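You operate a simulated robot arm through the tools that you are given. There is no shell and no other tool.

You are at the controls of a simulated robot arm. One attempt, no reset.

TASK
Slide both sleeves over the pipe in the gap and test it at about 2 bar for ten seconds.
Fine: open the yellow bench lever and the black knob, pump, then shut the black knob to hold it. Where these are worked on the way, their far stop is far enough and under half their travel is too little: black knob, yellow bench lever.

The check looks at the end state, three seconds after you hand in, the way a careful person would. Anything else that was tipped, shoved, dropped, spilled or broken makes it a failure.

THE ROBOT
A 6-joint arm with a two-finger gripper, fixed in place. Base frame: the origin is at the foot of the arm, x ahead of it, y to its left, z up; the work surface is at about z = 820. Lengths are in mm, angles in rad, forces in N, time in s.
Its first joint turns from -2.897 to 2.897 rad. Payload 3.43 kg.
The TCP is the grasp point between the finger pads, 20 mm short of the fingertips. In the tool frame z runs along the fingers and y along their closing line. The gripper opens to 190 mm. The gripper's body begins 248 mm behind the TCP.
Orientation is told as [roll, pitch, yaw] about the base's x, y, z axes, in that order, counted from this pose: with the fingers straight down and closing along the base's y, the tool's x points along the base's -x, its y along +y and its z along -z.

THE INTERFACE
- The arm moves only by the tool send_rows. Its argument "rows" is a list of rows, each a list of 7 numbers: the turn, a rotation vector about the tool's x, y, z in degrees, then the shift along the tool's x, y, z in mm, then the opening in per cent of the stroke, from 0 (shut) to 100 (fully open). In form: [[rx, ry, rz, tx, ty, tz, gripper], ...]. A call has 1 to 20 rows; each row shifts and turns the commanded pose from where the row before left it, along the tool's axes as they then stand. A row lasts 0.2 s, in which the tool goes at most 50 mm and 0.15 rad; a call with a longer step from one row to the next is refused whole, and so is a gripper value outside its range. A pose out of reach is approached as far as the arm can. The call stops where the force on the tool passes 50 N (or 10 N more than at its start, if that is more) or the arm is blocked; 0.2 s more then pass. The fingers move at their own pace (about 153 mm/s each) and stop on an object; they squeeze with about 25 N. The grip force told is the motor's: it shows also when the fingers shut on nothing. Time passes only in rows, and 0.2 s behind the last, so rows that do not move let the fingers close. It gives the time, the measured TCP pose, the force on the tool (base axes), the opening and the grip force at its end, in the units of the frame above (readings bear some noise), with the torque about the TCP (base axes, N m) and any sound that the robot's microphone picked up.
- Cameras (640 x 400 px; columns grow to the right, rows downward): "scene" is fixed at [55.2, 511.7, 1453.3]; the picture's right is [-0.75, -0.67, 0.00], its down [-0.12, 0.14, -0.98] and it looks along [0.65, -0.73, -0.19] (base axes); focal length 329 px, centre (320, 200). "wrist" rides on the gripper at [70, -8, -288] in the tool frame; the picture's right is [0.12, 0.99, 0.00], its down [-0.96, 0.12, -0.25] and it looks along [-0.25, 0.03, 0.97] (tool axes); focal length 261 px, centre (320, 200). There is no depth. A picture from a camera that has moved, and an enlarged one, comes with that camera's place and axes in the base frame and with its lens. The place of the scene camera against the robot may be out by one fixed shift of up to 18 mm in any direction.
- snapshot(camera): a new picture of that camera. No time passes.
- move_column(by): slides the trunk up (or, below 0, down) by that many mm; the arm rides with it, the base frame stays. It gives what a move gives, with no picture.
- inspect(camera, box): a new picture of the part [left, top, right, bottom] of that camera's present view, enlarged. No time passes.
- sign_off(): hands the job in; it is judged then, once.

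Places have to be worked out from the pictures, the camera data and where the tool is seen. Open the gripper and draw the arm clear of the work before you hand the job in, unless the task says otherwise.

The tools are called after "Call:" by a JSON object that holds its "api" and its "payload". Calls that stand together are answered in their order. send_rows: Moves the arm, as the interface text tells. Its arguments: {"type":"object","properties":{"rows":{"type":"array"}},"required":["rows"]} The other tools are called the same way: move_column (by) slides the trunk up or down; snapshot (camera) takes a picture; inspect (camera, box) takes an enlarged picture of a part of a camera's view; sign_off () hands the job in.

At the start:

```text
t: 0.0
tcp_pos: [516.2, -351.6, 1434.2]
tcp_rot: [0.0, 0.0, -0.002]
wrist_force: [-0.4, -0.7, 0.0]
ft_torque: [-0.04, 0.01, -0.02]
opening: 190.0
finger_force: 0.2
trunk travel left (down, up): [-350.0, 90.0]
```

scene: 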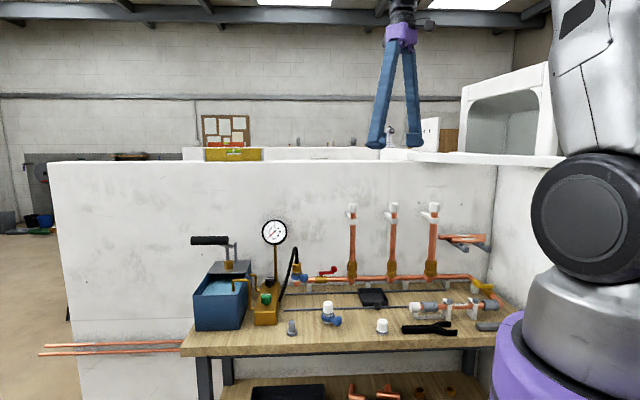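
wrist: 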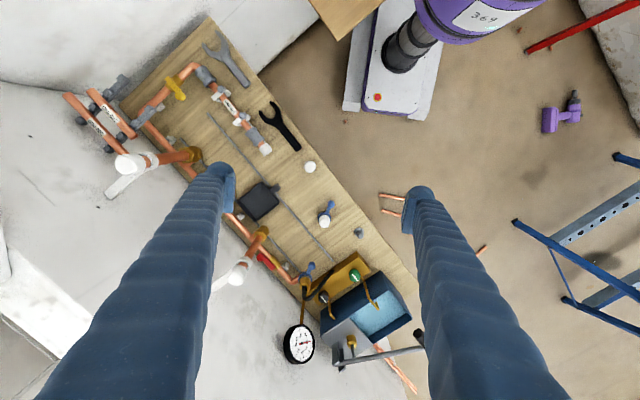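

I start by looking closely at the bench in both cameras before moving anything.

Call:
{"api": "inspect", "payload": {"camera": "scene", "box": [180, 200, 340, 350]}}

Call:
{"api": "inspect", "payload": {"camera": "scene", "box": [320, 200, 520, 350]}}

Call:
{"api": "inspect", "payload": {"camera": "wrist", "box": [100, 40, 320, 200]}}

Call:
{"api": "inspect", "payload": {"camera": "wrist", "box": [220, 180, 440, 380]}}

```text
2.67 times, centred on (260, 275) of scene
camera zoom: at [55.2, 511.7, 1453.3], right [-0.75, -0.67, 0.0], down [-0.12, 0.14, -0.98], along [0.65, -0.73, -0.19], focal length 878 px, centre (480, 0)
```

zoom: 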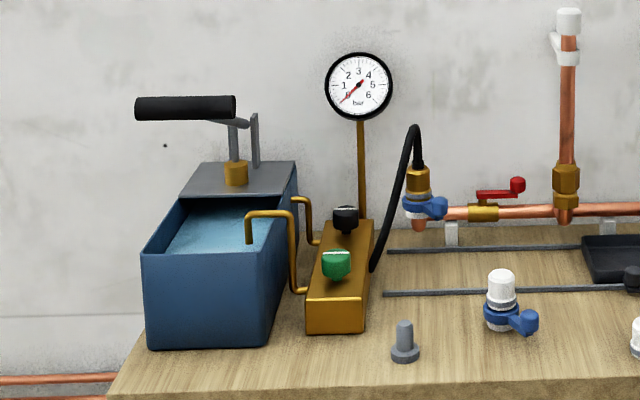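

```text
2.67 times, centred on (420, 275) of scene
camera zoom: at [55.2, 511.7, 1453.3], right [-0.75, -0.67, 0.0], down [-0.12, 0.14, -0.98], along [0.65, -0.73, -0.19], focal length 878 px, centre (53, 0)
```

zoom: 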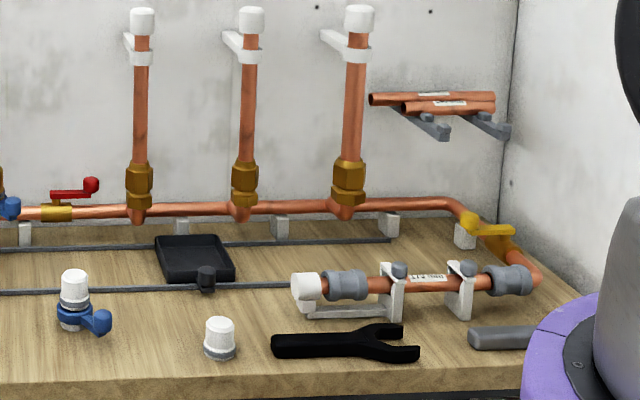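

```text
2.50 times, centred on (210, 120) of wrist
camera zoom: at [446.4, -359.2, 1722.0], right [-0.12, 0.99, 0.0], down [0.96, 0.12, 0.25], along [0.25, 0.03, -0.97], focal length 652 px, centre (595, 400)
```

zoom: 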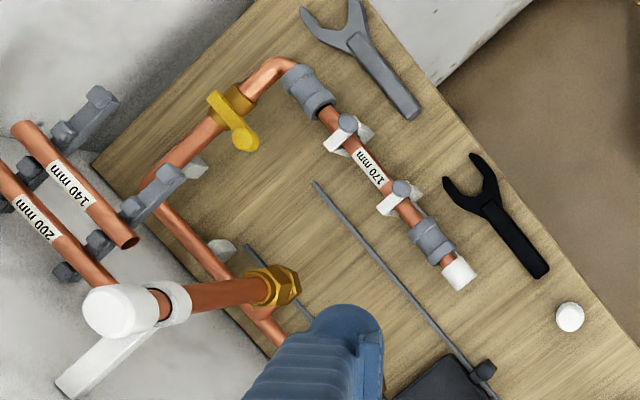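

```text
2.00 times, centred on (330, 280) of wrist
camera zoom: at [446.4, -359.2, 1722.0], right [-0.12, 0.99, 0.0], down [0.96, 0.12, 0.25], along [0.25, 0.03, -0.97], focal length 521 px, centre (300, 40)
```

zoom: 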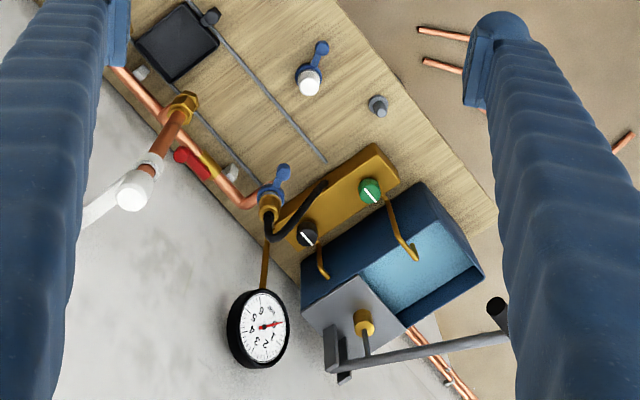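

The bench runs at about 45° to the base; the gap pipe is labelled 170 mm, with a grey sleeve on the stub at each end. I estimate the sleeves at about (324,-721) and (483,-563). I move above that run and turn the tool 45° to get a closer wrist view.

Call:
{"api": "send_rows", "payload": {"rows": [[0, 0, 0, 14.5, -36, 29.25, 100], [0, 0, 0, 14.5, -36, 29.25, 100], [0, 0, 0, 14.5, -36, 29.25, 100], [0, 0, 0, 14.5, -36, 29.25, 100], [0, 0, 0, 14.5, -36, 29.25, 100], [0, 0, 0, 14.5, -36, 29.25, 100], [0, 0, 0, 14.5, -36, 29.25, 100], [0, 0, 0, 14.5, -36, 29.25, 100], [0, 0, -7.5, 0, 0, 0, 100], [0, 0, -7.5, 0, 0, 0, 100], [0, 0, -7.5, 0, 0, 0, 100], [0, 0, -7.5, 0, 0, 0, 100], [0, 0, -7.5, 0, 0, 0, 100], [0, 0, -7.5, 0, 0, 0, 100]]}}

Call:
{"api": "snapshot", "payload": {"camera": "wrist"}}

Call:
{"api": "snapshot", "payload": {"camera": "scene"}}

```text
t: 3.0
tcp_pos: [400.8, -639.5, 1202.6]
tcp_rot: [-0.002, 0.002, 0.788]
wrist_force: [0.5, -0.4, -0.7]
ft_torque: [0.01, -0.04, 0.01]
opening: 190.2
finger_force: 0.0
trunk travel left (down, up): [-350.0, 90.0]
```

```text
taken
camera wrist: at [356.5, -694.9, 1489.8], right [-0.79, 0.62, 0.0], down [0.6, 0.76, 0.25], along [0.15, 0.19, -0.97], focal length 261 px, centre (320, 200)
```

wrist: 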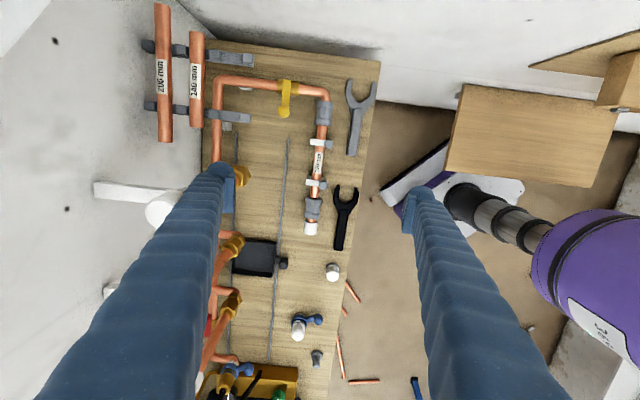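

```text
taken
```

scene: 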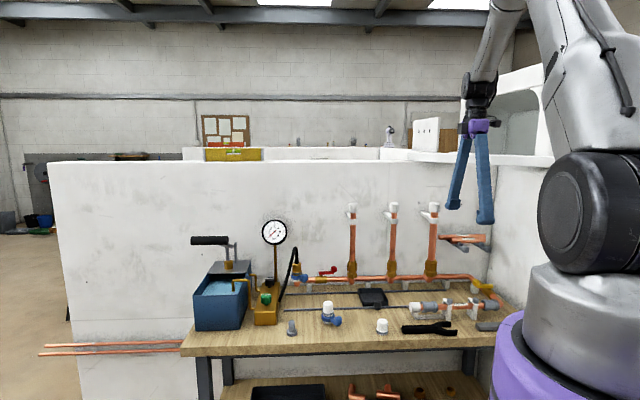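

The view is good; I enlarge the pipe run and the rest of the bench.

Call:
{"api": "inspect", "payload": {"camera": "wrist", "box": [240, 70, 400, 170]}}

Call:
{"api": "inspect", "payload": {"camera": "wrist", "box": [240, 140, 400, 240]}}

Call:
{"api": "inspect", "payload": {"camera": "wrist", "box": [190, 280, 350, 400]}}

Call:
{"api": "inspect", "payload": {"camera": "scene", "box": [400, 265, 520, 340]}}

```text
4.00 times, centred on (320, 120) of wrist
camera zoom: at [356.5, -694.9, 1489.8], right [-0.79, 0.62, 0.0], down [0.6, 0.76, 0.25], along [0.15, 0.19, -0.97], focal length 1043 px, centre (320, 520)
```

zoom: 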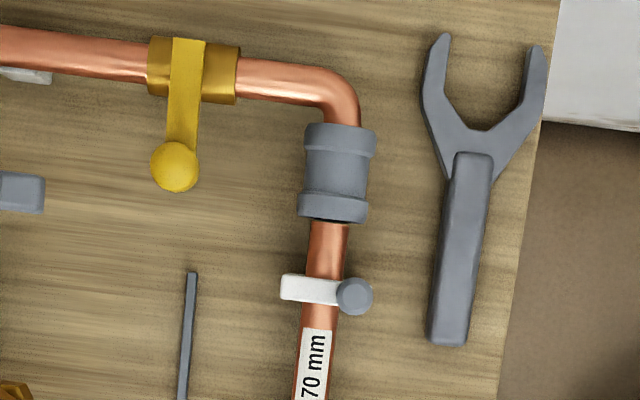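

```text
4.00 times, centred on (320, 190) of wrist
camera zoom: at [356.5, -694.9, 1489.8], right [-0.79, 0.62, 0.0], down [0.6, 0.76, 0.25], along [0.15, 0.19, -0.97], focal length 1043 px, centre (320, 240)
```

zoom: 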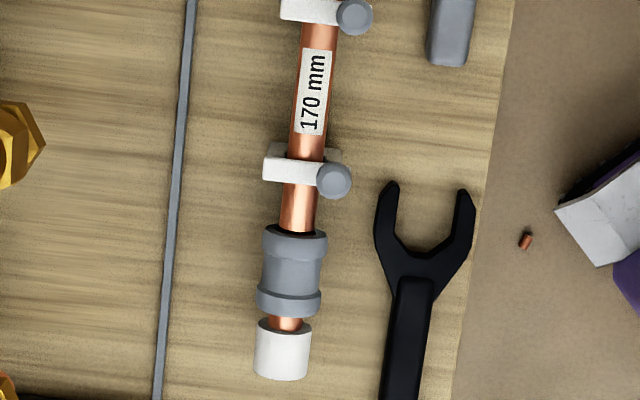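

```text
3.33 times, centred on (270, 340) of wrist
camera zoom: at [356.5, -694.9, 1489.8], right [-0.79, 0.62, 0.0], down [0.6, 0.76, 0.25], along [0.15, 0.19, -0.97], focal length 869 px, centre (487, -267)
```

zoom: 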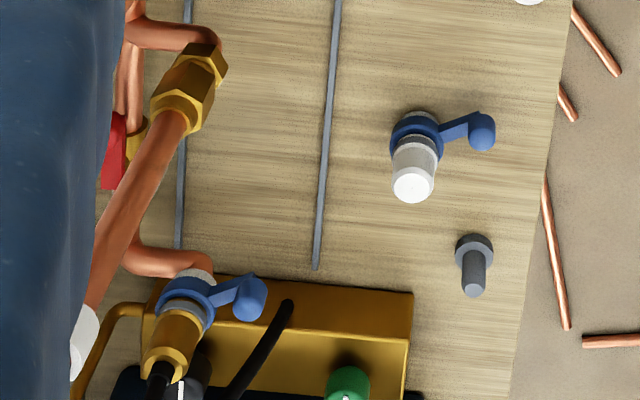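

```text
5.33 times, centred on (460, 302) of scene
camera zoom: at [55.2, 511.7, 1453.3], right [-0.75, -0.67, 0.0], down [-0.12, 0.14, -0.98], along [0.65, -0.73, -0.19], focal length 1756 px, centre (-427, -347)
```

zoom: 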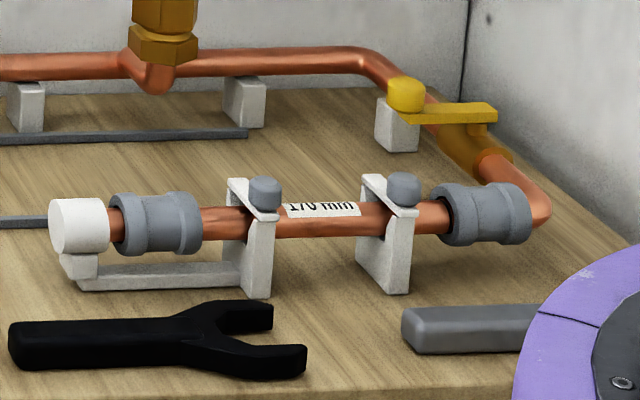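

Both sleeves look fully drawn back onto their stubs: about 170–175 mm shows between their facing edges, with the pipe at z≈870. The yellow lever lies across its pipe, so it is shut. I go down to about 130 mm above the elbow-side sleeve with the fingers partly closed to check alignment.

Call:
{"api": "send_rows", "payload": {"rows": [[0, 0, 0, 22.6, -0.6, 40.5, 32], [0, 0, 0, 22.6, -0.6, 40.5, 32], [0, 0, 0, 22.6, -0.6, 40.5, 32], [0, 0, 0, 22.6, -0.6, 40.5, 32], [0, 0, 0, 22.6, -0.6, 40.5, 32]]}}

Call:
{"api": "snapshot", "payload": {"camera": "wrist"}}

Call:
{"api": "snapshot", "payload": {"camera": "scene"}}

```text
t: 4.2
tcp_pos: [320.1, -721.4, 1001.4]
tcp_rot: [-0.001, 0.002, 0.783]
wrist_force: [-0.5, -0.7, -0.1]
ft_torque: [0.02, -0.02, 0.02]
opening: 60.9
finger_force: 0.1
trunk travel left (down, up): [-350.0, 90.0]
```

```text
taken
camera wrist: at [276.8, -777.8, 1289.0], right [-0.79, 0.62, 0.0], down [0.6, 0.76, 0.25], along [0.15, 0.19, -0.97], focal length 261 px, centre (320, 200)
```

wrist: 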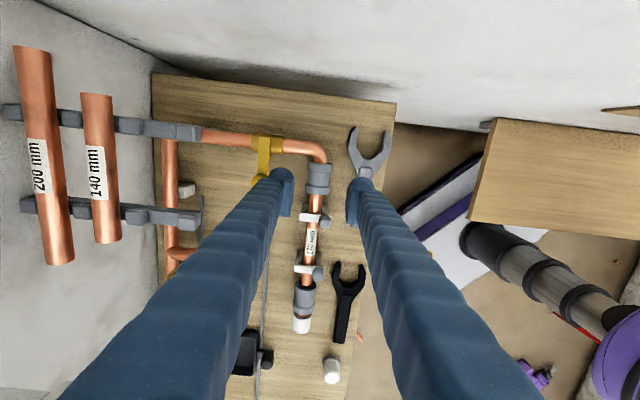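

```text
taken
```

scene: 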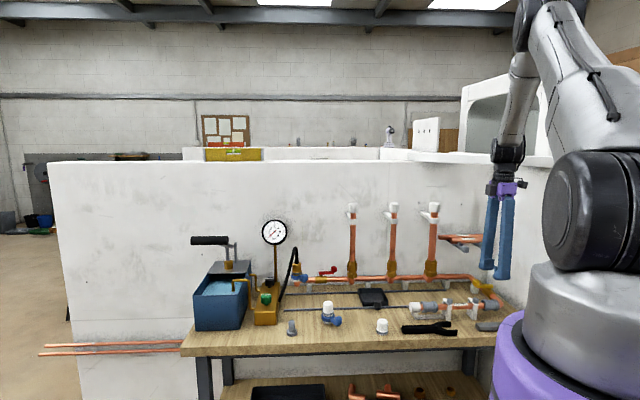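

Zooming in on the sleeve between the fingers.

Call:
{"api": "inspect", "payload": {"camera": "wrist", "box": [260, 130, 388, 210]}}

Call:
{"api": "inspect", "payload": {"camera": "wrist", "box": [260, 250, 388, 330]}}

```text
5.00 times, centred on (324, 170) of wrist
camera zoom: at [276.8, -777.8, 1289.0], right [-0.79, 0.62, 0.0], down [0.6, 0.76, 0.25], along [0.15, 0.19, -0.97], focal length 1303 px, centre (300, 350)
```

zoom: 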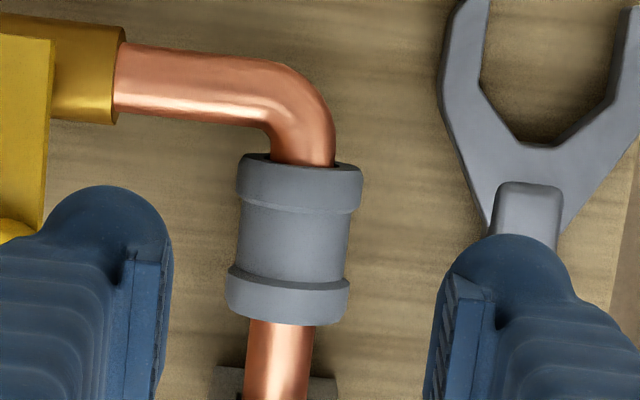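

```text
5.00 times, centred on (324, 290) of wrist
camera zoom: at [276.8, -777.8, 1289.0], right [-0.79, 0.62, 0.0], down [0.6, 0.76, 0.25], along [0.15, 0.19, -0.97], focal length 1303 px, centre (300, -250)
```

zoom: 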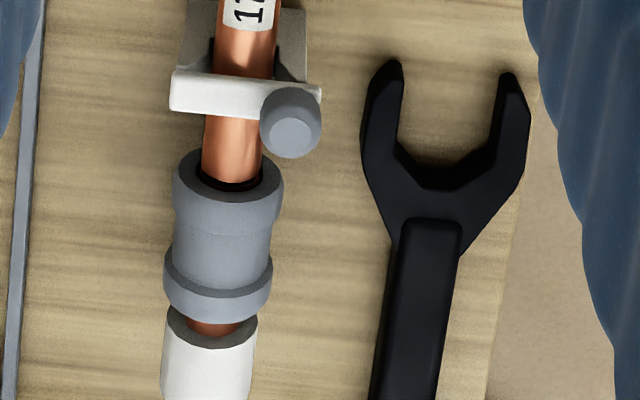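

I place the elbow-side sleeve's centre at about (320.5,-725.7), axis z≈868, length about 48 mm, diameter about 40 mm. I nudge across, then descend with a 61 mm opening straddling it.

Call:
{"api": "send_rows", "payload": {"rows": [[0, 0, 0, 3.5, -2.6, 0, 32], [0, 0, 0, 0, 0, 35, 32], [0, 0, 0, 0, 0, 30, 32]]}}

Call:
{"api": "inspect", "payload": {"camera": "wrist", "box": [240, 120, 400, 220]}}

```text
t: 5.0
tcp_pos: [323.0, -726.5, 937.6]
tcp_rot: [-0.003, 0.002, 0.784]
wrist_force: [-0.2, -0.1, 0.3]
ft_torque: [0.04, 0.02, 0.03]
opening: 61.0
finger_force: 0.0
trunk travel left (down, up): [-350.0, 90.0]
```

```text
4.00 times, centred on (320, 170) of wrist
camera zoom: at [279.2, -781.6, 1224.5], right [-0.79, 0.62, 0.0], down [0.6, 0.76, 0.25], along [0.15, 0.19, -0.97], focal length 1043 px, centre (320, 320)
```

zoom: 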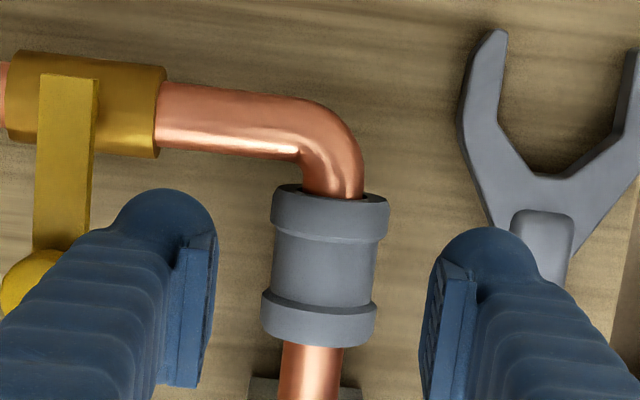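

Alignment is within about 2 mm sideways; I correct that, lower to the pipe axis and close on the sleeve.

Call:
{"api": "send_rows", "payload": {"rows": [[0, 0, 0, 0, 1.6, 33, 32], [0, 0, 0, 0, 0, 34, 32], [0, 0, 0, 0, 0, 0, 32], [0, 0, 0, 0, 0, 0, 26]]}}

Call:
{"api": "inspect", "payload": {"camera": "wrist", "box": [240, 120, 400, 220]}}

Call:
{"api": "inspect", "payload": {"camera": "scene", "box": [420, 220, 540, 340]}}

```text
t: 6.0
tcp_pos: [319.6, -724.2, 869.3]
tcp_rot: [-0.002, 0.002, 0.784]
wrist_force: [-0.3, 0.4, 0.2]
ft_torque: [-0.07, -0.03, -0.02]
opening: 49.3
finger_force: 0.1
trunk travel left (down, up): [-350.0, 90.0]
```

```text
4.00 times, centred on (320, 170) of wrist
camera zoom: at [276.9, -779.4, 1157.3], right [-0.79, 0.62, 0.0], down [0.6, 0.76, 0.25], along [0.15, 0.19, -0.97], focal length 1043 px, centre (320, 320)
```

zoom: 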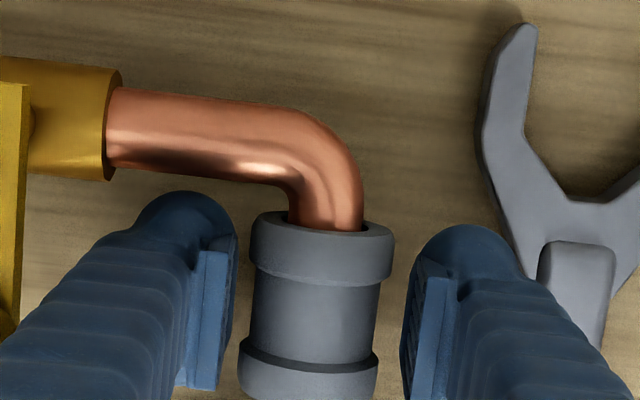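

```text
3.33 times, centred on (480, 280) of scene
camera zoom: at [55.2, 511.7, 1453.3], right [-0.75, -0.67, 0.0], down [-0.12, 0.14, -0.98], along [0.65, -0.73, -0.19], focal length 1097 px, centre (-213, -67)
```

zoom: 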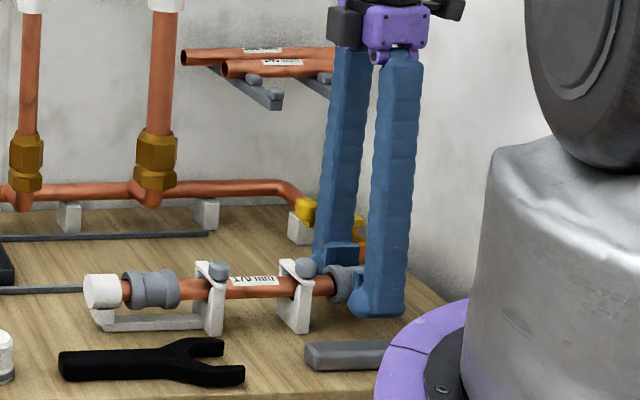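

The fingers straddle the sleeve well. I close on it.

Call:
{"api": "send_rows", "payload": {"rows": [[0, 0, 0, 0, 0, 0, 10], [0, 0, 0, 0, 0, 0, 10], [0, 0, 0, 0, 0, 0, 10]]}}

Call:
{"api": "inspect", "payload": {"camera": "wrist", "box": [240, 120, 400, 220]}}

```text
t: 6.8
tcp_pos: [321.0, -726.1, 868.7]
tcp_rot: [-0.003, 0.0, 0.784]
wrist_force: [9.0, -7.4, -1.0]
ft_torque: [0.18, 0.16, 0.14]
opening: 38.7
finger_force: 45.7
trunk travel left (down, up): [-350.0, 90.0]
```

```text
4.00 times, centred on (320, 170) of wrist
camera zoom: at [277.8, -780.3, 1157.3], right [-0.79, 0.62, 0.0], down [0.6, 0.76, 0.24], along [0.15, 0.19, -0.97], focal length 1043 px, centre (320, 320)
```

zoom: 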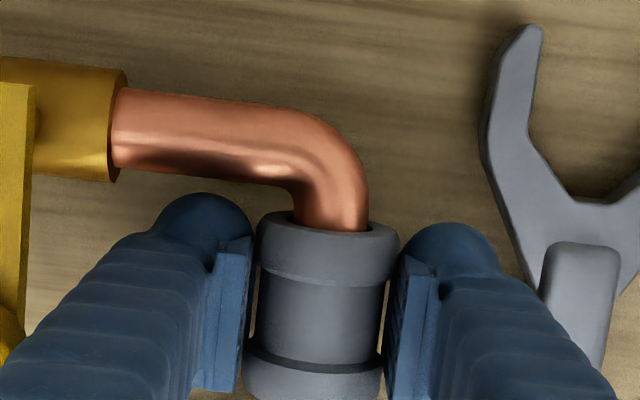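

The grip is on the sleeve (38.7 mm) with a small sideways push of about 12 N towards the wall, so I ease that by 1 mm while drawing the sleeve along the pipe, away from the elbow.

Call:
{"api": "send_rows", "payload": {"rows": [[0, 0, 0, 0, -1.2, 0, 10], [0, 0, 0, -4, 0, 0, 10], [0, 0, 0, -4, 0, 0, 10], [0, 0, 0, -4, 0, 0, 10]]}}

Call:
{"api": "inspect", "payload": {"camera": "wrist", "box": [240, 120, 400, 220]}}

Call:
{"api": "inspect", "payload": {"camera": "scene", "box": [420, 220, 540, 340]}}

```text
t: 7.8
tcp_pos: [328.6, -717.4, 870.3]
tcp_rot: [-0.003, 0.002, 0.787]
wrist_force: [3.4, -3.5, 21.4]
ft_torque: [0.19, 0.28, 0.11]
opening: 38.7
finger_force: 45.5
trunk travel left (down, up): [-350.0, 90.0]
```

```text
4.00 times, centred on (320, 170) of wrist
camera zoom: at [285.7, -772.1, 1156.9], right [-0.79, 0.62, 0.0], down [0.6, 0.76, 0.24], along [0.15, 0.19, -0.97], focal length 1043 px, centre (320, 320)
```

zoom: 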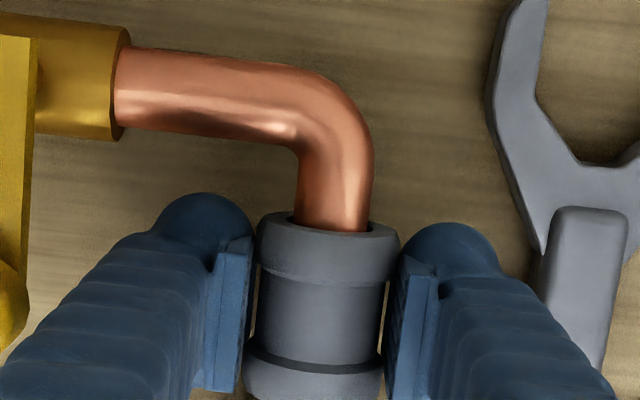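

```text
3.33 times, centred on (480, 280) of scene
camera zoom: at [55.2, 511.7, 1453.3], right [-0.75, -0.67, 0.0], down [-0.12, 0.14, -0.98], along [0.65, -0.73, -0.19], focal length 1097 px, centre (-213, -67)
```

zoom: 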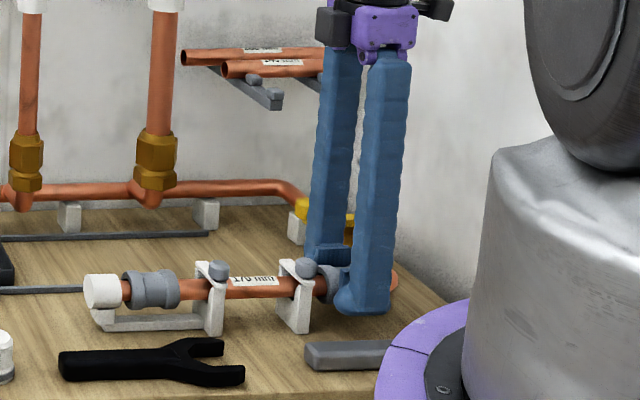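

The sleeve travels with the fingers (about 12 mm so far), but 21 N of upward force has built up. I raise the tool a little and continue the slide.

Call:
{"api": "send_rows", "payload": {"rows": [[0, 0, 0, 0, 0, -1.5, 10], [0, 0, 0, 0, 0, 0, 10]]}}

```text
t: 8.4
tcp_pos: [329.3, -718.0, 868.6]
tcp_rot: [-0.002, 0.003, 0.787]
wrist_force: [6.8, -6.6, 8.6]
ft_torque: [0.1, 0.22, 0.35]
opening: 38.5
finger_force: 45.0
trunk travel left (down, up): [-350.0, 90.0]
```

Force has dropped to about 9 N. I carry on another 12 mm with small relieving offsets.

Call:
{"api": "send_rows", "payload": {"rows": [[0, 0, 0, 0, -0.8, -1.0, 10], [0, 0, 0, -4, 0, -0.2, 10], [0, 0, 0, -4, 0, -0.2, 10], [0, 0, 0, -4, 0, -0.2, 10], [0, 0, 0, 0, 0, 0, 10]]}}

Call:
{"api": "inspect", "payload": {"camera": "wrist", "box": [240, 120, 400, 220]}}

Call:
{"api": "inspect", "payload": {"camera": "scene", "box": [420, 220, 540, 340]}}

```text
t: 9.6
tcp_pos: [339.1, -708.5, 868.3]
tcp_rot: [0.002, 0.0, 0.784]
wrist_force: [-3.2, 3.2, -13.3]
ft_torque: [0.2, 0.23, 0.11]
opening: 38.1
finger_force: 45.2
trunk travel left (down, up): [-350.0, 90.0]
```

```text
4.00 times, centred on (320, 170) of wrist
camera zoom: at [295.3, -764.4, 1156.3], right [-0.79, 0.62, 0.0], down [0.6, 0.76, 0.25], along [0.15, 0.19, -0.97], focal length 1043 px, centre (320, 320)
```

zoom: 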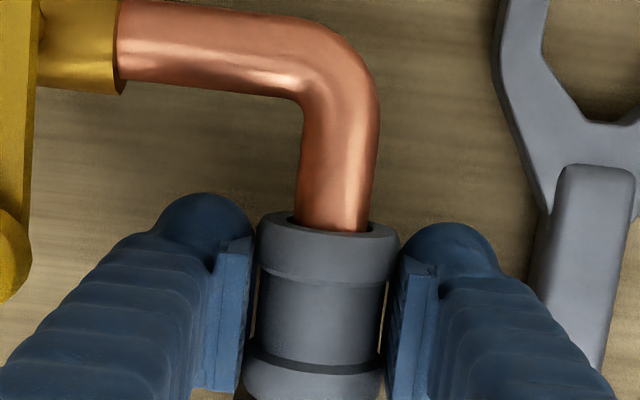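

```text
3.33 times, centred on (480, 280) of scene
camera zoom: at [55.2, 511.7, 1453.3], right [-0.75, -0.67, 0.0], down [-0.12, 0.14, -0.98], along [0.65, -0.73, -0.19], focal length 1097 px, centre (-213, -67)
```

zoom: 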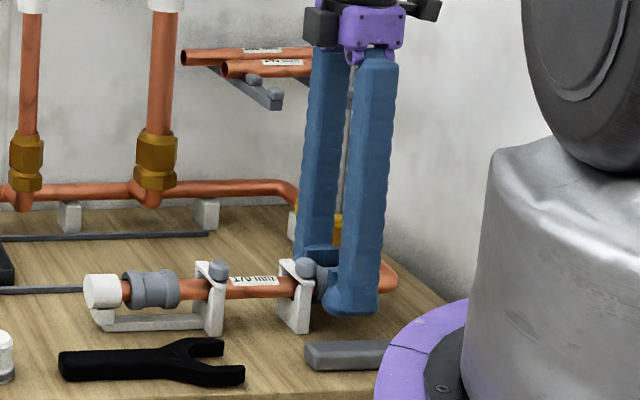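

The sleeve has moved about 24–25 mm, so it straddles the joint and stops short of the clip. I open the fingers, rise clear and check it from above.

Call:
{"api": "send_rows", "payload": {"rows": [[0, 0, 0, 0, 0.5, 0.8, 10], [0, 0, 0, 0, 0, 0, 32], [0, 0, 0, 0, 0, 0, 32], [0, 0, 0, 0, 0, -20, 32], [0, 0, 0, 0, 0, -40, 32], [0, 0, 0, 0, 0, -45, 32], [0, 0, 0, 0, 0, -45, 32]]}}

Call:
{"api": "inspect", "payload": {"camera": "wrist", "box": [260, 130, 388, 210]}}

Call:
{"api": "inspect", "payload": {"camera": "wrist", "box": [260, 210, 388, 290]}}

Call:
{"api": "inspect", "payload": {"camera": "scene", "box": [420, 250, 520, 330]}}

```text
t: 11.2
tcp_pos: [339.3, -707.9, 1018.0]
tcp_rot: [-0.003, 0.001, 0.783]
wrist_force: [0.3, 0.0, 0.4]
ft_torque: [-0.01, -0.03, -0.01]
opening: 61.0
finger_force: 0.1
trunk travel left (down, up): [-350.0, 90.0]
```

```text
5.00 times, centred on (324, 170) of wrist
camera zoom: at [295.9, -764.2, 1305.4], right [-0.79, 0.62, 0.0], down [0.6, 0.76, 0.25], along [0.15, 0.19, -0.97], focal length 1303 px, centre (300, 350)
```

zoom: 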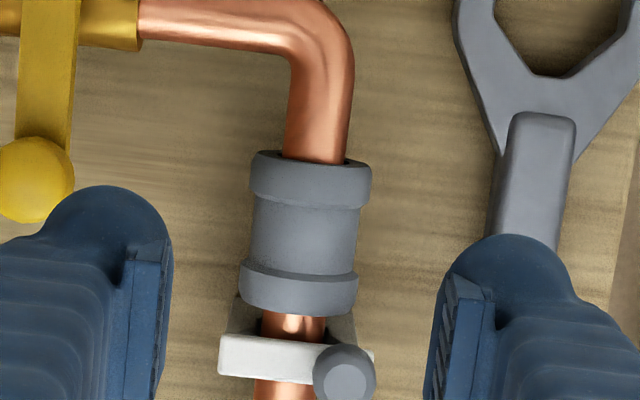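

```text
5.00 times, centred on (324, 250) of wrist
camera zoom: at [295.9, -764.2, 1305.4], right [-0.79, 0.62, 0.0], down [0.6, 0.76, 0.25], along [0.15, 0.19, -0.97], focal length 1303 px, centre (300, -50)
```

zoom: 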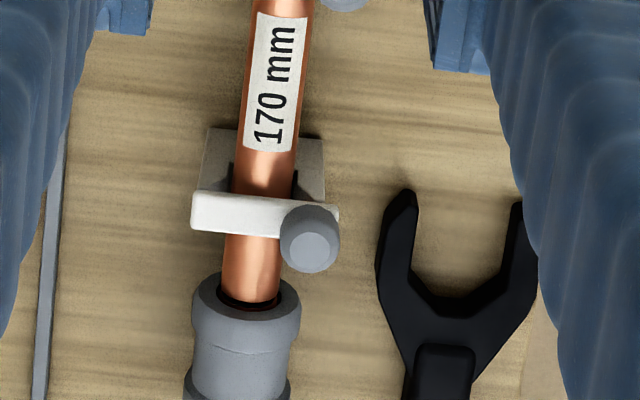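

```text
5.00 times, centred on (470, 290) of scene
camera zoom: at [55.2, 511.7, 1453.3], right [-0.75, -0.67, 0.0], down [-0.12, 0.14, -0.98], along [0.65, -0.73, -0.19], focal length 1646 px, centre (-430, -250)
```

zoom: 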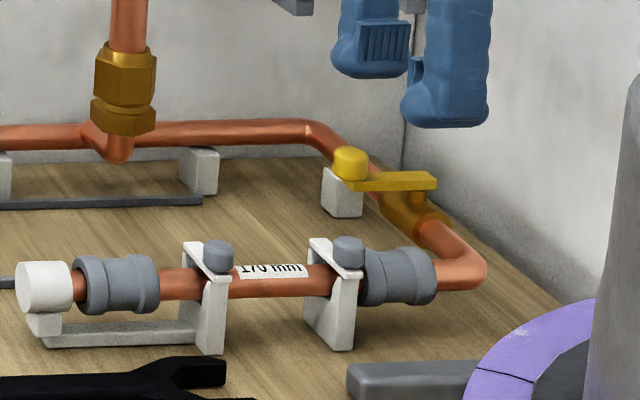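

Sleeve A now bridges its joint, next to the clip. I move along the pipe to above the cap-side sleeve, estimated centre about (481,-564).

Call:
{"api": "send_rows", "payload": {"rows": [[0, 0, 0, -40.3, 0.2, 0, 32], [0, 0, 0, -40.3, 0.2, 0, 32], [0, 0, 0, -40.3, 0.2, 0, 32], [0, 0, 0, -40.3, 0.2, 0, 32], [0, 0, 0, -40.3, 0.2, 0, 32], [0, 0, 0, 0, 0, 40, 32], [0, 0, 0, 0, 0, 40, 32]]}}

Call:
{"api": "inspect", "payload": {"camera": "wrist", "box": [240, 120, 400, 220]}}

```text
t: 12.8
tcp_pos: [478.7, -566.8, 939.7]
tcp_rot: [0.0, 0.001, 0.784]
wrist_force: [-0.1, -0.8, -0.3]
ft_torque: [0.08, 0.01, 0.0]
opening: 60.7
finger_force: 0.0
trunk travel left (down, up): [-350.0, 90.0]
```

```text
4.00 times, centred on (320, 170) of wrist
camera zoom: at [436.0, -621.8, 1226.7], right [-0.79, 0.62, 0.0], down [0.6, 0.76, 0.25], along [0.15, 0.19, -0.97], focal length 1043 px, centre (320, 320)
```

zoom: 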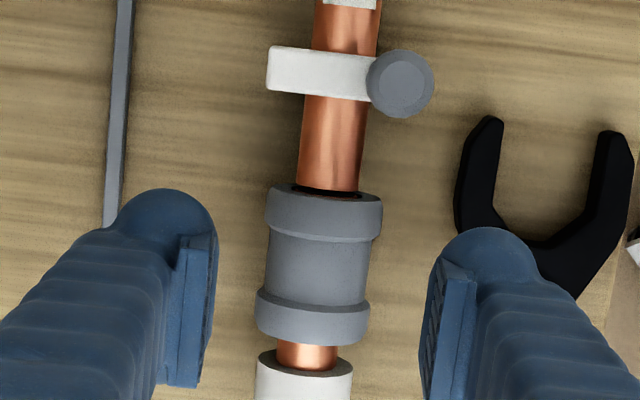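

Sideways alignment is good; I shift 1.5 mm along the pipe, lower to the axis and close.

Call:
{"api": "send_rows", "payload": {"rows": [[0, 0, 0, 1.5, 0, 35, 32], [0, 0, 0, 0, 0, 35, 32], [0, 0, 0, 0, 0, 0, 32], [0, 0, 0, 0, 0, 0, 10], [0, 0, 0, 0, 0, 0, 10], [0, 0, 0, 0, 0, 0, 10]]}}

Call:
{"api": "inspect", "payload": {"camera": "wrist", "box": [240, 120, 400, 220]}}

```text
t: 14.2
tcp_pos: [481.2, -566.4, 869.9]
tcp_rot: [-0.001, 0.002, 0.784]
wrist_force: [5.3, -4.6, -6.1]
ft_torque: [-0.38, -0.41, 0.01]
opening: 39.2
finger_force: 45.3
trunk travel left (down, up): [-350.0, 90.0]
```

```text
4.00 times, centred on (320, 170) of wrist
camera zoom: at [436.8, -621.6, 1158.1], right [-0.79, 0.62, 0.0], down [0.6, 0.76, 0.25], along [0.15, 0.19, -0.97], focal length 1043 px, centre (320, 320)
```

zoom: 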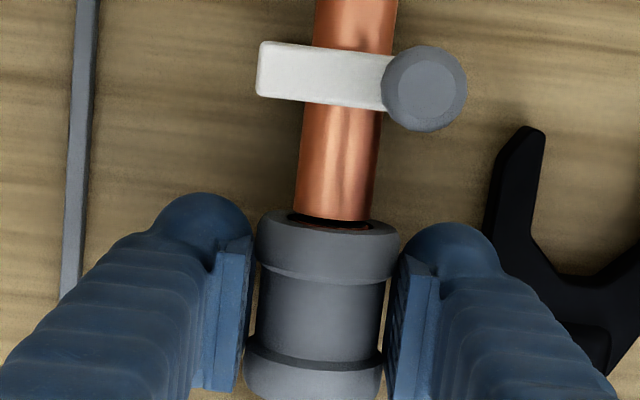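

The grip is good (39 mm opening, small forces). I slide this sleeve toward the pipe in two stages, watching the clip clearance.

Call:
{"api": "send_rows", "payload": {"rows": [[0, 0, 0, 0, -0.6, 0.3, 10], [0, 0, 0, 4, 0, 0, 10], [0, 0, 0, 4, 0, 0, 10], [0, 0, 0, 4, 0, 0, 10], [0, 0, 0, 0, 0, 0, 10]]}}

Call:
{"api": "inspect", "payload": {"camera": "wrist", "box": [240, 120, 400, 220]}}

```text
t: 15.4
tcp_pos: [470.3, -575.6, 870.5]
tcp_rot: [-0.001, 0.001, 0.785]
wrist_force: [1.1, 0.4, 16.5]
ft_torque: [-0.28, -0.2, -0.05]
opening: 39.1
finger_force: 45.6
trunk travel left (down, up): [-350.0, 90.0]
```

```text
4.00 times, centred on (320, 170) of wrist
camera zoom: at [427.2, -631.3, 1157.9], right [-0.79, 0.62, 0.0], down [0.6, 0.76, 0.25], along [0.15, 0.19, -0.97], focal length 1043 px, centre (320, 320)
```

zoom: 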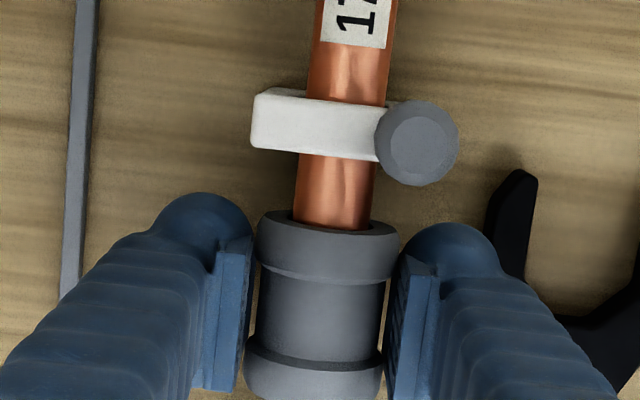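

About 13 mm done; I relieve the upward force and go another 10 mm, then check clearance.

Call:
{"api": "send_rows", "payload": {"rows": [[0, 0, 0, 0, 0, -1.5, 10], [0, 0, 0, 3.4, 0, -0.2, 10], [0, 0, 0, 3.4, 0, -0.2, 10], [0, 0, 0, 3.4, 0, -0.2, 10], [0, 0, 0, 0, 0, 0, 10]]}}

Call:
{"api": "inspect", "payload": {"camera": "wrist", "box": [240, 120, 400, 220]}}

Call:
{"api": "inspect", "payload": {"camera": "scene", "box": [400, 250, 520, 340]}}

```text
t: 16.6
tcp_pos: [465.3, -583.0, 870.9]
tcp_rot: [0.002, 0.003, 0.786]
wrist_force: [1.2, -1.3, -17.2]
ft_torque: [-0.36, -0.31, 0.16]
opening: 38.9
finger_force: 45.5
trunk travel left (down, up): [-350.0, 90.0]
```

```text
4.00 times, centred on (320, 170) of wrist
camera zoom: at [421.3, -638.5, 1157.8], right [-0.79, 0.62, 0.0], down [0.6, 0.76, 0.25], along [0.15, 0.19, -0.97], focal length 1043 px, centre (320, 320)
```

zoom: 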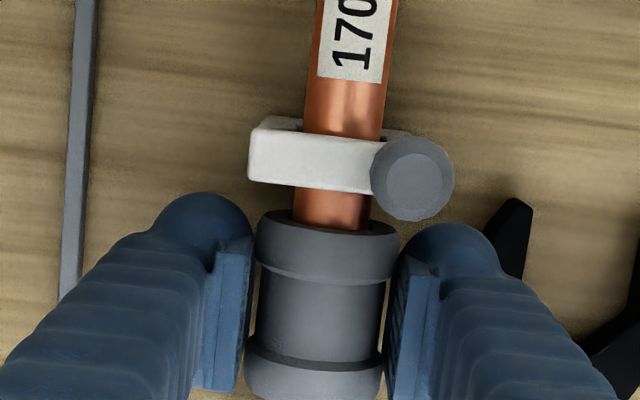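

```text
4.44 times, centred on (460, 295) of scene
camera zoom: at [55.2, 511.7, 1453.3], right [-0.75, -0.67, 0.0], down [-0.12, 0.14, -0.98], along [0.65, -0.73, -0.19], focal length 1463 px, centre (-302, -222)
```

zoom: 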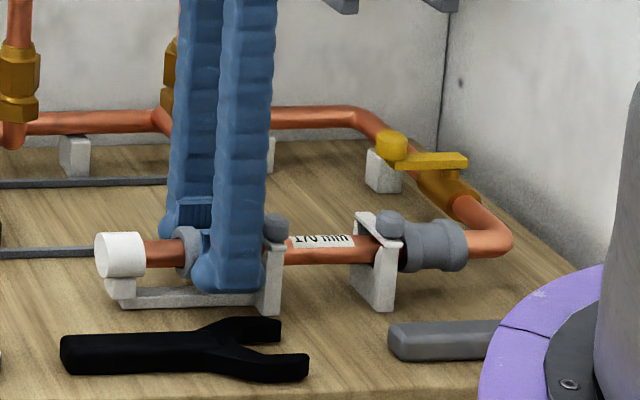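

Sleeve B has moved 23 mm. I add 2 mm more for a more even overlap while easing the downward pull, then release and rise.

Call:
{"api": "send_rows", "payload": {"rows": [[0, 0, 0, 2, 0, 1.2, 10], [0, 0, 0, 0, 0, 0, 10], [0, 0, 0, 0, 0, 0, 32], [0, 0, 0, 0, 0, 0, 32], [0, 0, 0, 0, 0, -20, 32], [0, 0, 0, 0, 0, -40, 32], [0, 0, 0, 0, 0, -45, 32], [0, 0, 0, 0, 0, -45, 32]]}}

Call:
{"api": "inspect", "payload": {"camera": "wrist", "box": [240, 120, 400, 220]}}

Call:
{"api": "inspect", "payload": {"camera": "scene", "box": [400, 250, 520, 340]}}

Call:
{"api": "snapshot", "payload": {"camera": "wrist"}}

```text
t: 18.4
tcp_pos: [462.1, -583.8, 1021.7]
tcp_rot: [-0.002, 0.002, 0.783]
wrist_force: [-0.6, 0.9, 0.5]
ft_torque: [-0.05, -0.03, 0.04]
opening: 61.1
finger_force: 0.0
trunk travel left (down, up): [-350.0, 90.0]
```

```text
4.00 times, centred on (320, 170) of wrist
camera zoom: at [417.4, -639.9, 1308.7], right [-0.79, 0.62, 0.0], down [0.6, 0.76, 0.25], along [0.15, 0.19, -0.97], focal length 1043 px, centre (320, 320)
```

zoom: 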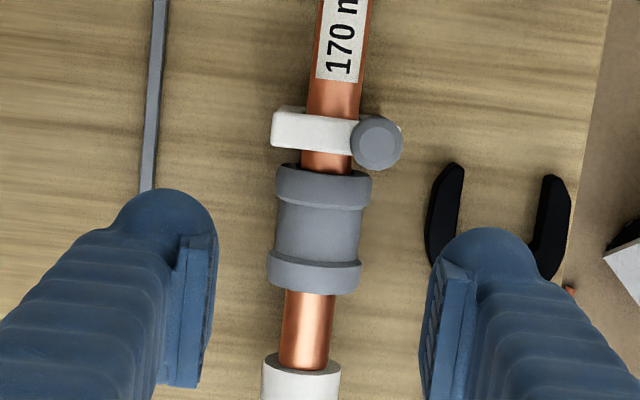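

```text
4.44 times, centred on (460, 295) of scene
camera zoom: at [55.2, 511.7, 1453.3], right [-0.75, -0.67, 0.0], down [-0.12, 0.14, -0.98], along [0.65, -0.73, -0.19], focal length 1463 px, centre (-302, -222)
```

zoom: 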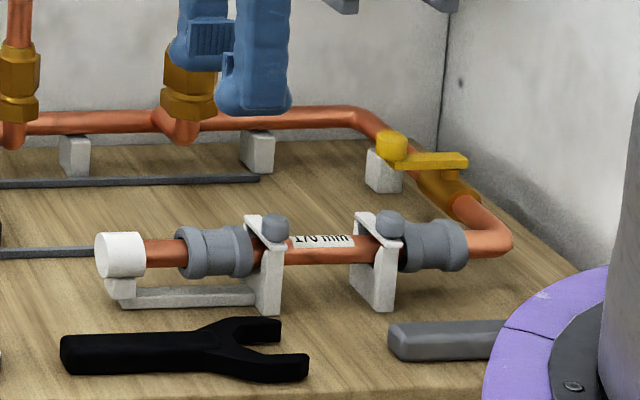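

```text
taken
camera wrist: at [417.4, -639.9, 1308.7], right [-0.79, 0.62, 0.0], down [0.6, 0.76, 0.25], along [0.15, 0.19, -0.97], focal length 261 px, centre (320, 200)
```

wrist: 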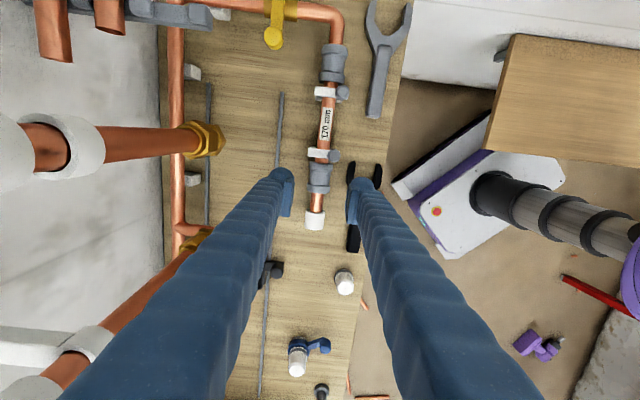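

Both sleeves now straddle their joints. Next is the yellow lever; I shift back along the bench and higher to look straight down on it and on the nearby wall brackets.

Call:
{"api": "send_rows", "payload": {"rows": [[0, 0, 0, 40, 0, -15, 15], [0, 0, 0, 40, 0, -15, 15], [0, 0, 0, 40, -10, -15, 15], [0, 0, 0, 40, -10, -15, 15], [0, 0, 0, 20, -10, 0, 15]]}}

Call:
{"api": "snapshot", "payload": {"camera": "wrist"}}

Call:
{"api": "inspect", "payload": {"camera": "wrist", "box": [160, 70, 320, 170]}}

Call:
{"api": "inspect", "payload": {"camera": "scene", "box": [440, 210, 520, 290]}}

```text
t: 19.6
tcp_pos: [356.8, -730.3, 1080.3]
tcp_rot: [-0.001, 0.001, 0.784]
wrist_force: [1.6, 29.6, -3.8]
ft_torque: [-8.99, 0.24, -1.19]
opening: 28.6
finger_force: 0.2
trunk travel left (down, up): [-350.0, 90.0]
```

```text
taken
camera wrist: at [313.7, -786.9, 1368.2], right [-0.79, 0.62, 0.0], down [0.6, 0.76, 0.25], along [0.15, 0.19, -0.97], focal length 261 px, centre (320, 200)
```

wrist: 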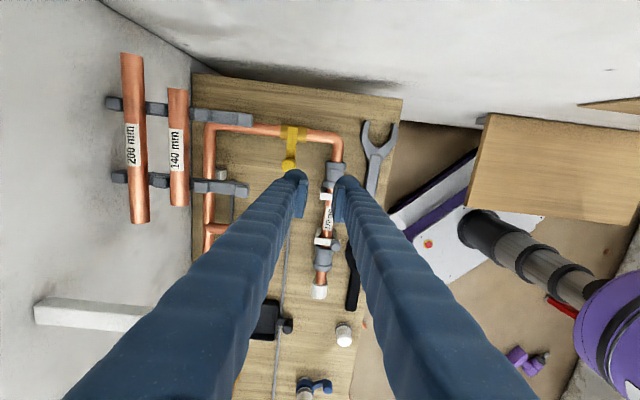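

```text
4.00 times, centred on (240, 120) of wrist
camera zoom: at [313.7, -786.9, 1368.2], right [-0.79, 0.62, 0.0], down [0.6, 0.76, 0.25], along [0.15, 0.19, -0.97], focal length 1043 px, centre (640, 520)
```

zoom: 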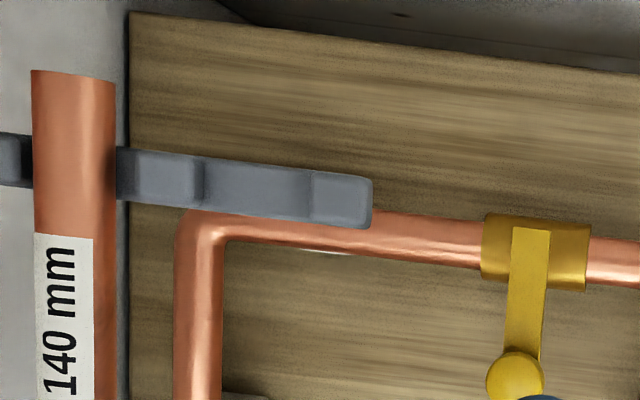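

```text
5.00 times, centred on (480, 250) of scene
camera zoom: at [55.2, 511.7, 1453.3], right [-0.75, -0.67, 0.0], down [-0.12, 0.14, -0.98], along [0.65, -0.73, -0.19], focal length 1646 px, centre (-480, -50)
```

zoom: 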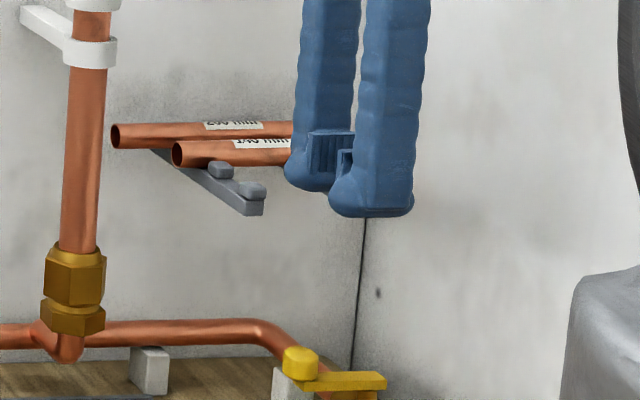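

The readings show a 30 N contact about 300 mm above the TCP (at the gripper body or camera), so something up there is touching. I look at the scene before moving away.

Call:
{"api": "snapshot", "payload": {"camera": "scene"}}

Call:
{"api": "inspect", "payload": {"camera": "scene", "box": [440, 60, 600, 220]}}

```text
taken
```

scene: 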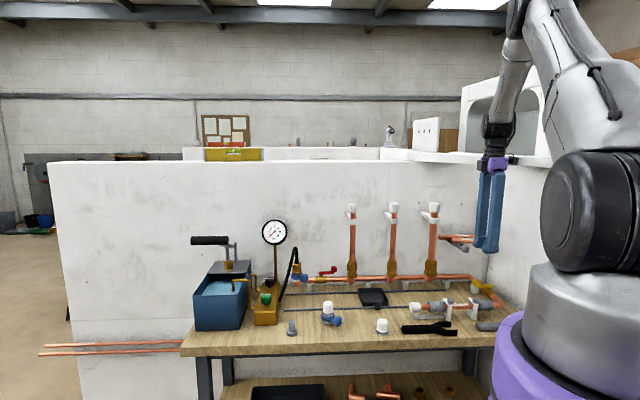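

```text
2.50 times, centred on (520, 140) of scene
camera zoom: at [55.2, 511.7, 1453.3], right [-0.75, -0.67, 0.0], down [-0.12, 0.14, -0.98], along [0.65, -0.73, -0.19], focal length 823 px, centre (-180, 350)
```

zoom: 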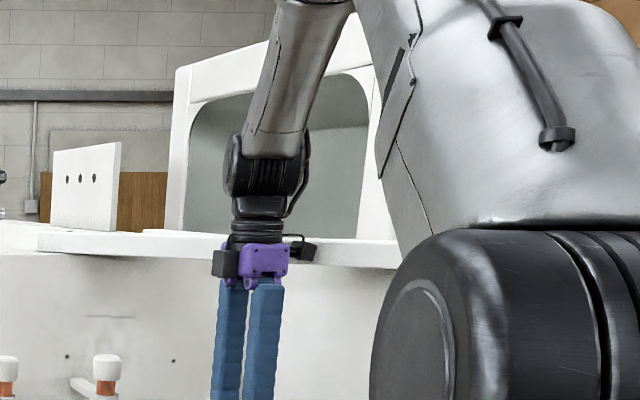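

The camera housing is brushing the ledge at the top of the side wall (z≈1384). I back away from that wall, go lower, then come in level toward the yellow knob, which I place at about (393,-778.5) with its centre at z≈893.

Call:
{"api": "send_rows", "payload": {"rows": [[0, 0, 0, -25, 0, 0, 24], [0, 0, 0, 0, 0, 40, 24], [0, 0, 0, 0, 0, 40, 24], [0, 0, 0, 0, 0, 38, 24], [0, 0, 0, 22, 0, 0, 24], [0, 0, 0, 22, 0, 0, 24]]}}

Call:
{"api": "inspect", "payload": {"camera": "wrist", "box": [200, 100, 360, 200]}}

Call:
{"api": "snapshot", "payload": {"camera": "wrist"}}

```text
t: 21.0
tcp_pos: [343.2, -746.5, 960.1]
tcp_rot: [-0.002, 0.003, 0.784]
wrist_force: [-0.2, -0.1, 1.0]
ft_torque: [-0.05, 0.0, 0.01]
opening: 45.7
finger_force: 0.2
trunk travel left (down, up): [-350.0, 90.0]
```

```text
4.00 times, centred on (280, 150) of wrist
camera zoom: at [300.7, -801.0, 1246.7], right [-0.79, 0.62, 0.0], down [0.6, 0.76, 0.25], along [0.15, 0.19, -0.97], focal length 1043 px, centre (480, 400)
```

zoom: 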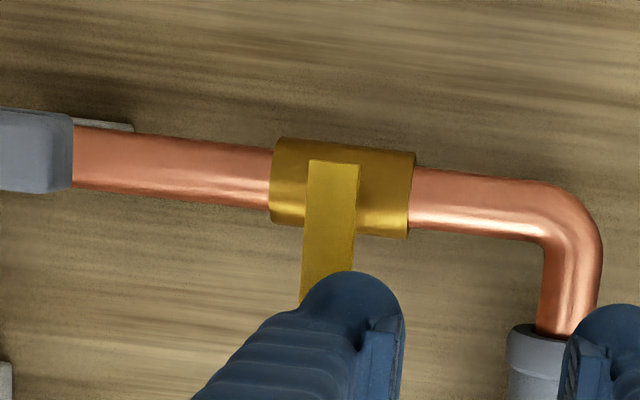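

```text
taken
camera wrist: at [300.7, -801.0, 1246.7], right [-0.79, 0.62, 0.0], down [0.6, 0.76, 0.25], along [0.15, 0.19, -0.97], focal length 261 px, centre (320, 200)
```

wrist: 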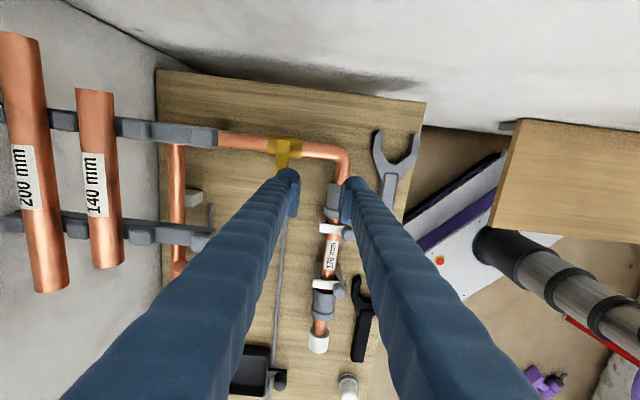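

No contact force now. I slide toward the wall so the fingers stand over the knob, keeping between the two brackets.

Call:
{"api": "send_rows", "payload": {"rows": [[0, 0, 0, 0, -29, 0, 24], [0, 0, 0, 0, -29, 0, 24]]}}

Call:
{"api": "inspect", "payload": {"camera": "wrist", "box": [240, 120, 400, 220]}}

Call:
{"api": "snapshot", "payload": {"camera": "wrist"}}

Call:
{"api": "inspect", "payload": {"camera": "scene", "box": [440, 210, 540, 310]}}

```text
t: 21.8
tcp_pos: [370.3, -765.6, 962.0]
tcp_rot: [0.009, -0.005, 0.78]
wrist_force: [0.0, 0.4, -0.6]
ft_torque: [-0.02, 0.0, 0.01]
opening: 45.6
finger_force: 0.1
trunk travel left (down, up): [-350.0, 90.0]
stopped in row 2: the arm was blocked; the commanded pose is now the measured one
```

```text
4.00 times, centred on (320, 170) of wrist
camera zoom: at [326.7, -823.4, 1249.1], right [-0.78, 0.62, 0.01], down [0.6, 0.76, 0.25], along [0.15, 0.2, -0.97], focal length 1043 px, centre (320, 320)
```

zoom: 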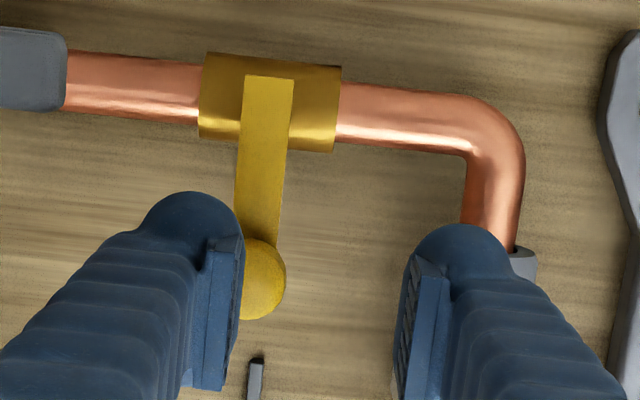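

```text
taken
camera wrist: at [326.7, -823.4, 1249.1], right [-0.78, 0.62, 0.01], down [0.6, 0.76, 0.25], along [0.15, 0.2, -0.97], focal length 261 px, centre (320, 200)
```

wrist: 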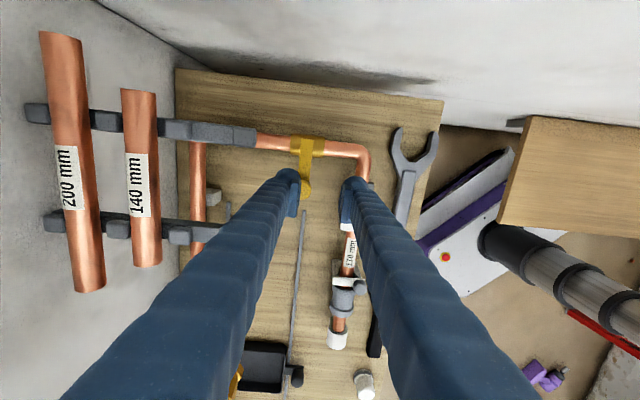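

```text
4.00 times, centred on (490, 260) of scene
camera zoom: at [55.2, 511.7, 1453.3], right [-0.75, -0.67, 0.0], down [-0.12, 0.14, -0.98], along [0.65, -0.73, -0.19], focal length 1317 px, centre (-360, -40)
```

zoom: 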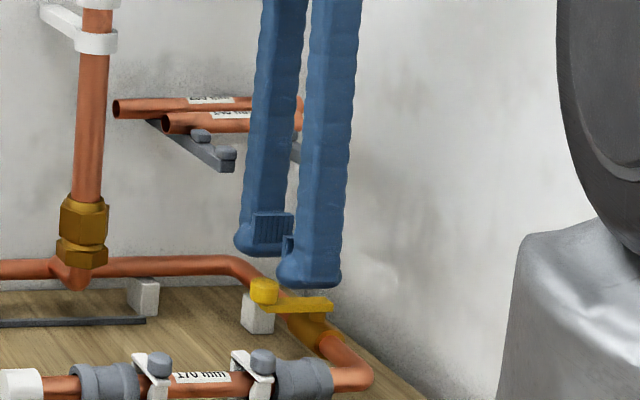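

The arm reports being blocked with no force at the tool, so a link behind the force sensor must be touching. I look at the upper arm near the ledge.

Call:
{"api": "inspect", "payload": {"camera": "scene", "box": [440, 60, 600, 220]}}

Call:
{"api": "snapshot", "payload": {"camera": "scene"}}

```text
2.50 times, centred on (520, 140) of scene
camera zoom: at [55.2, 511.7, 1453.3], right [-0.75, -0.67, 0.0], down [-0.12, 0.14, -0.98], along [0.65, -0.73, -0.19], focal length 823 px, centre (-180, 350)
```

zoom: 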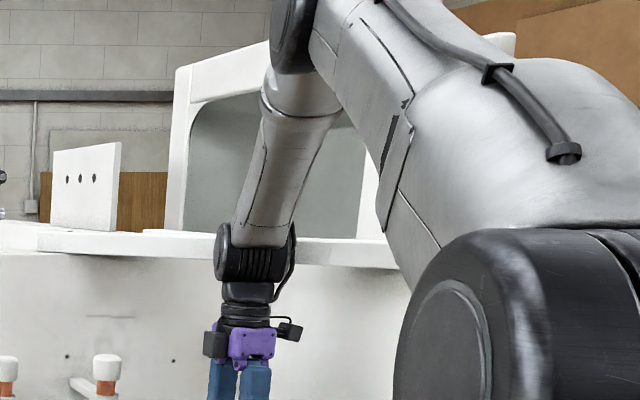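

```text
taken
```

scene: 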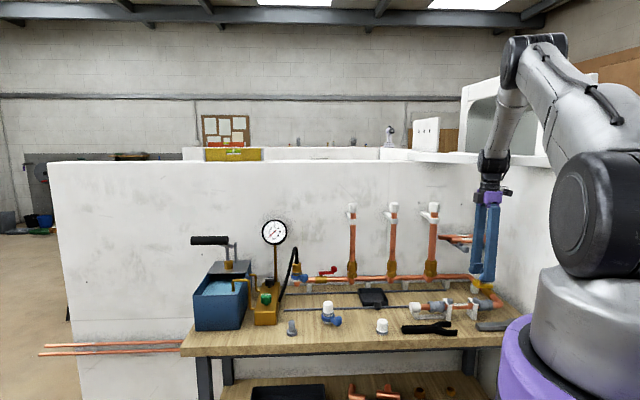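

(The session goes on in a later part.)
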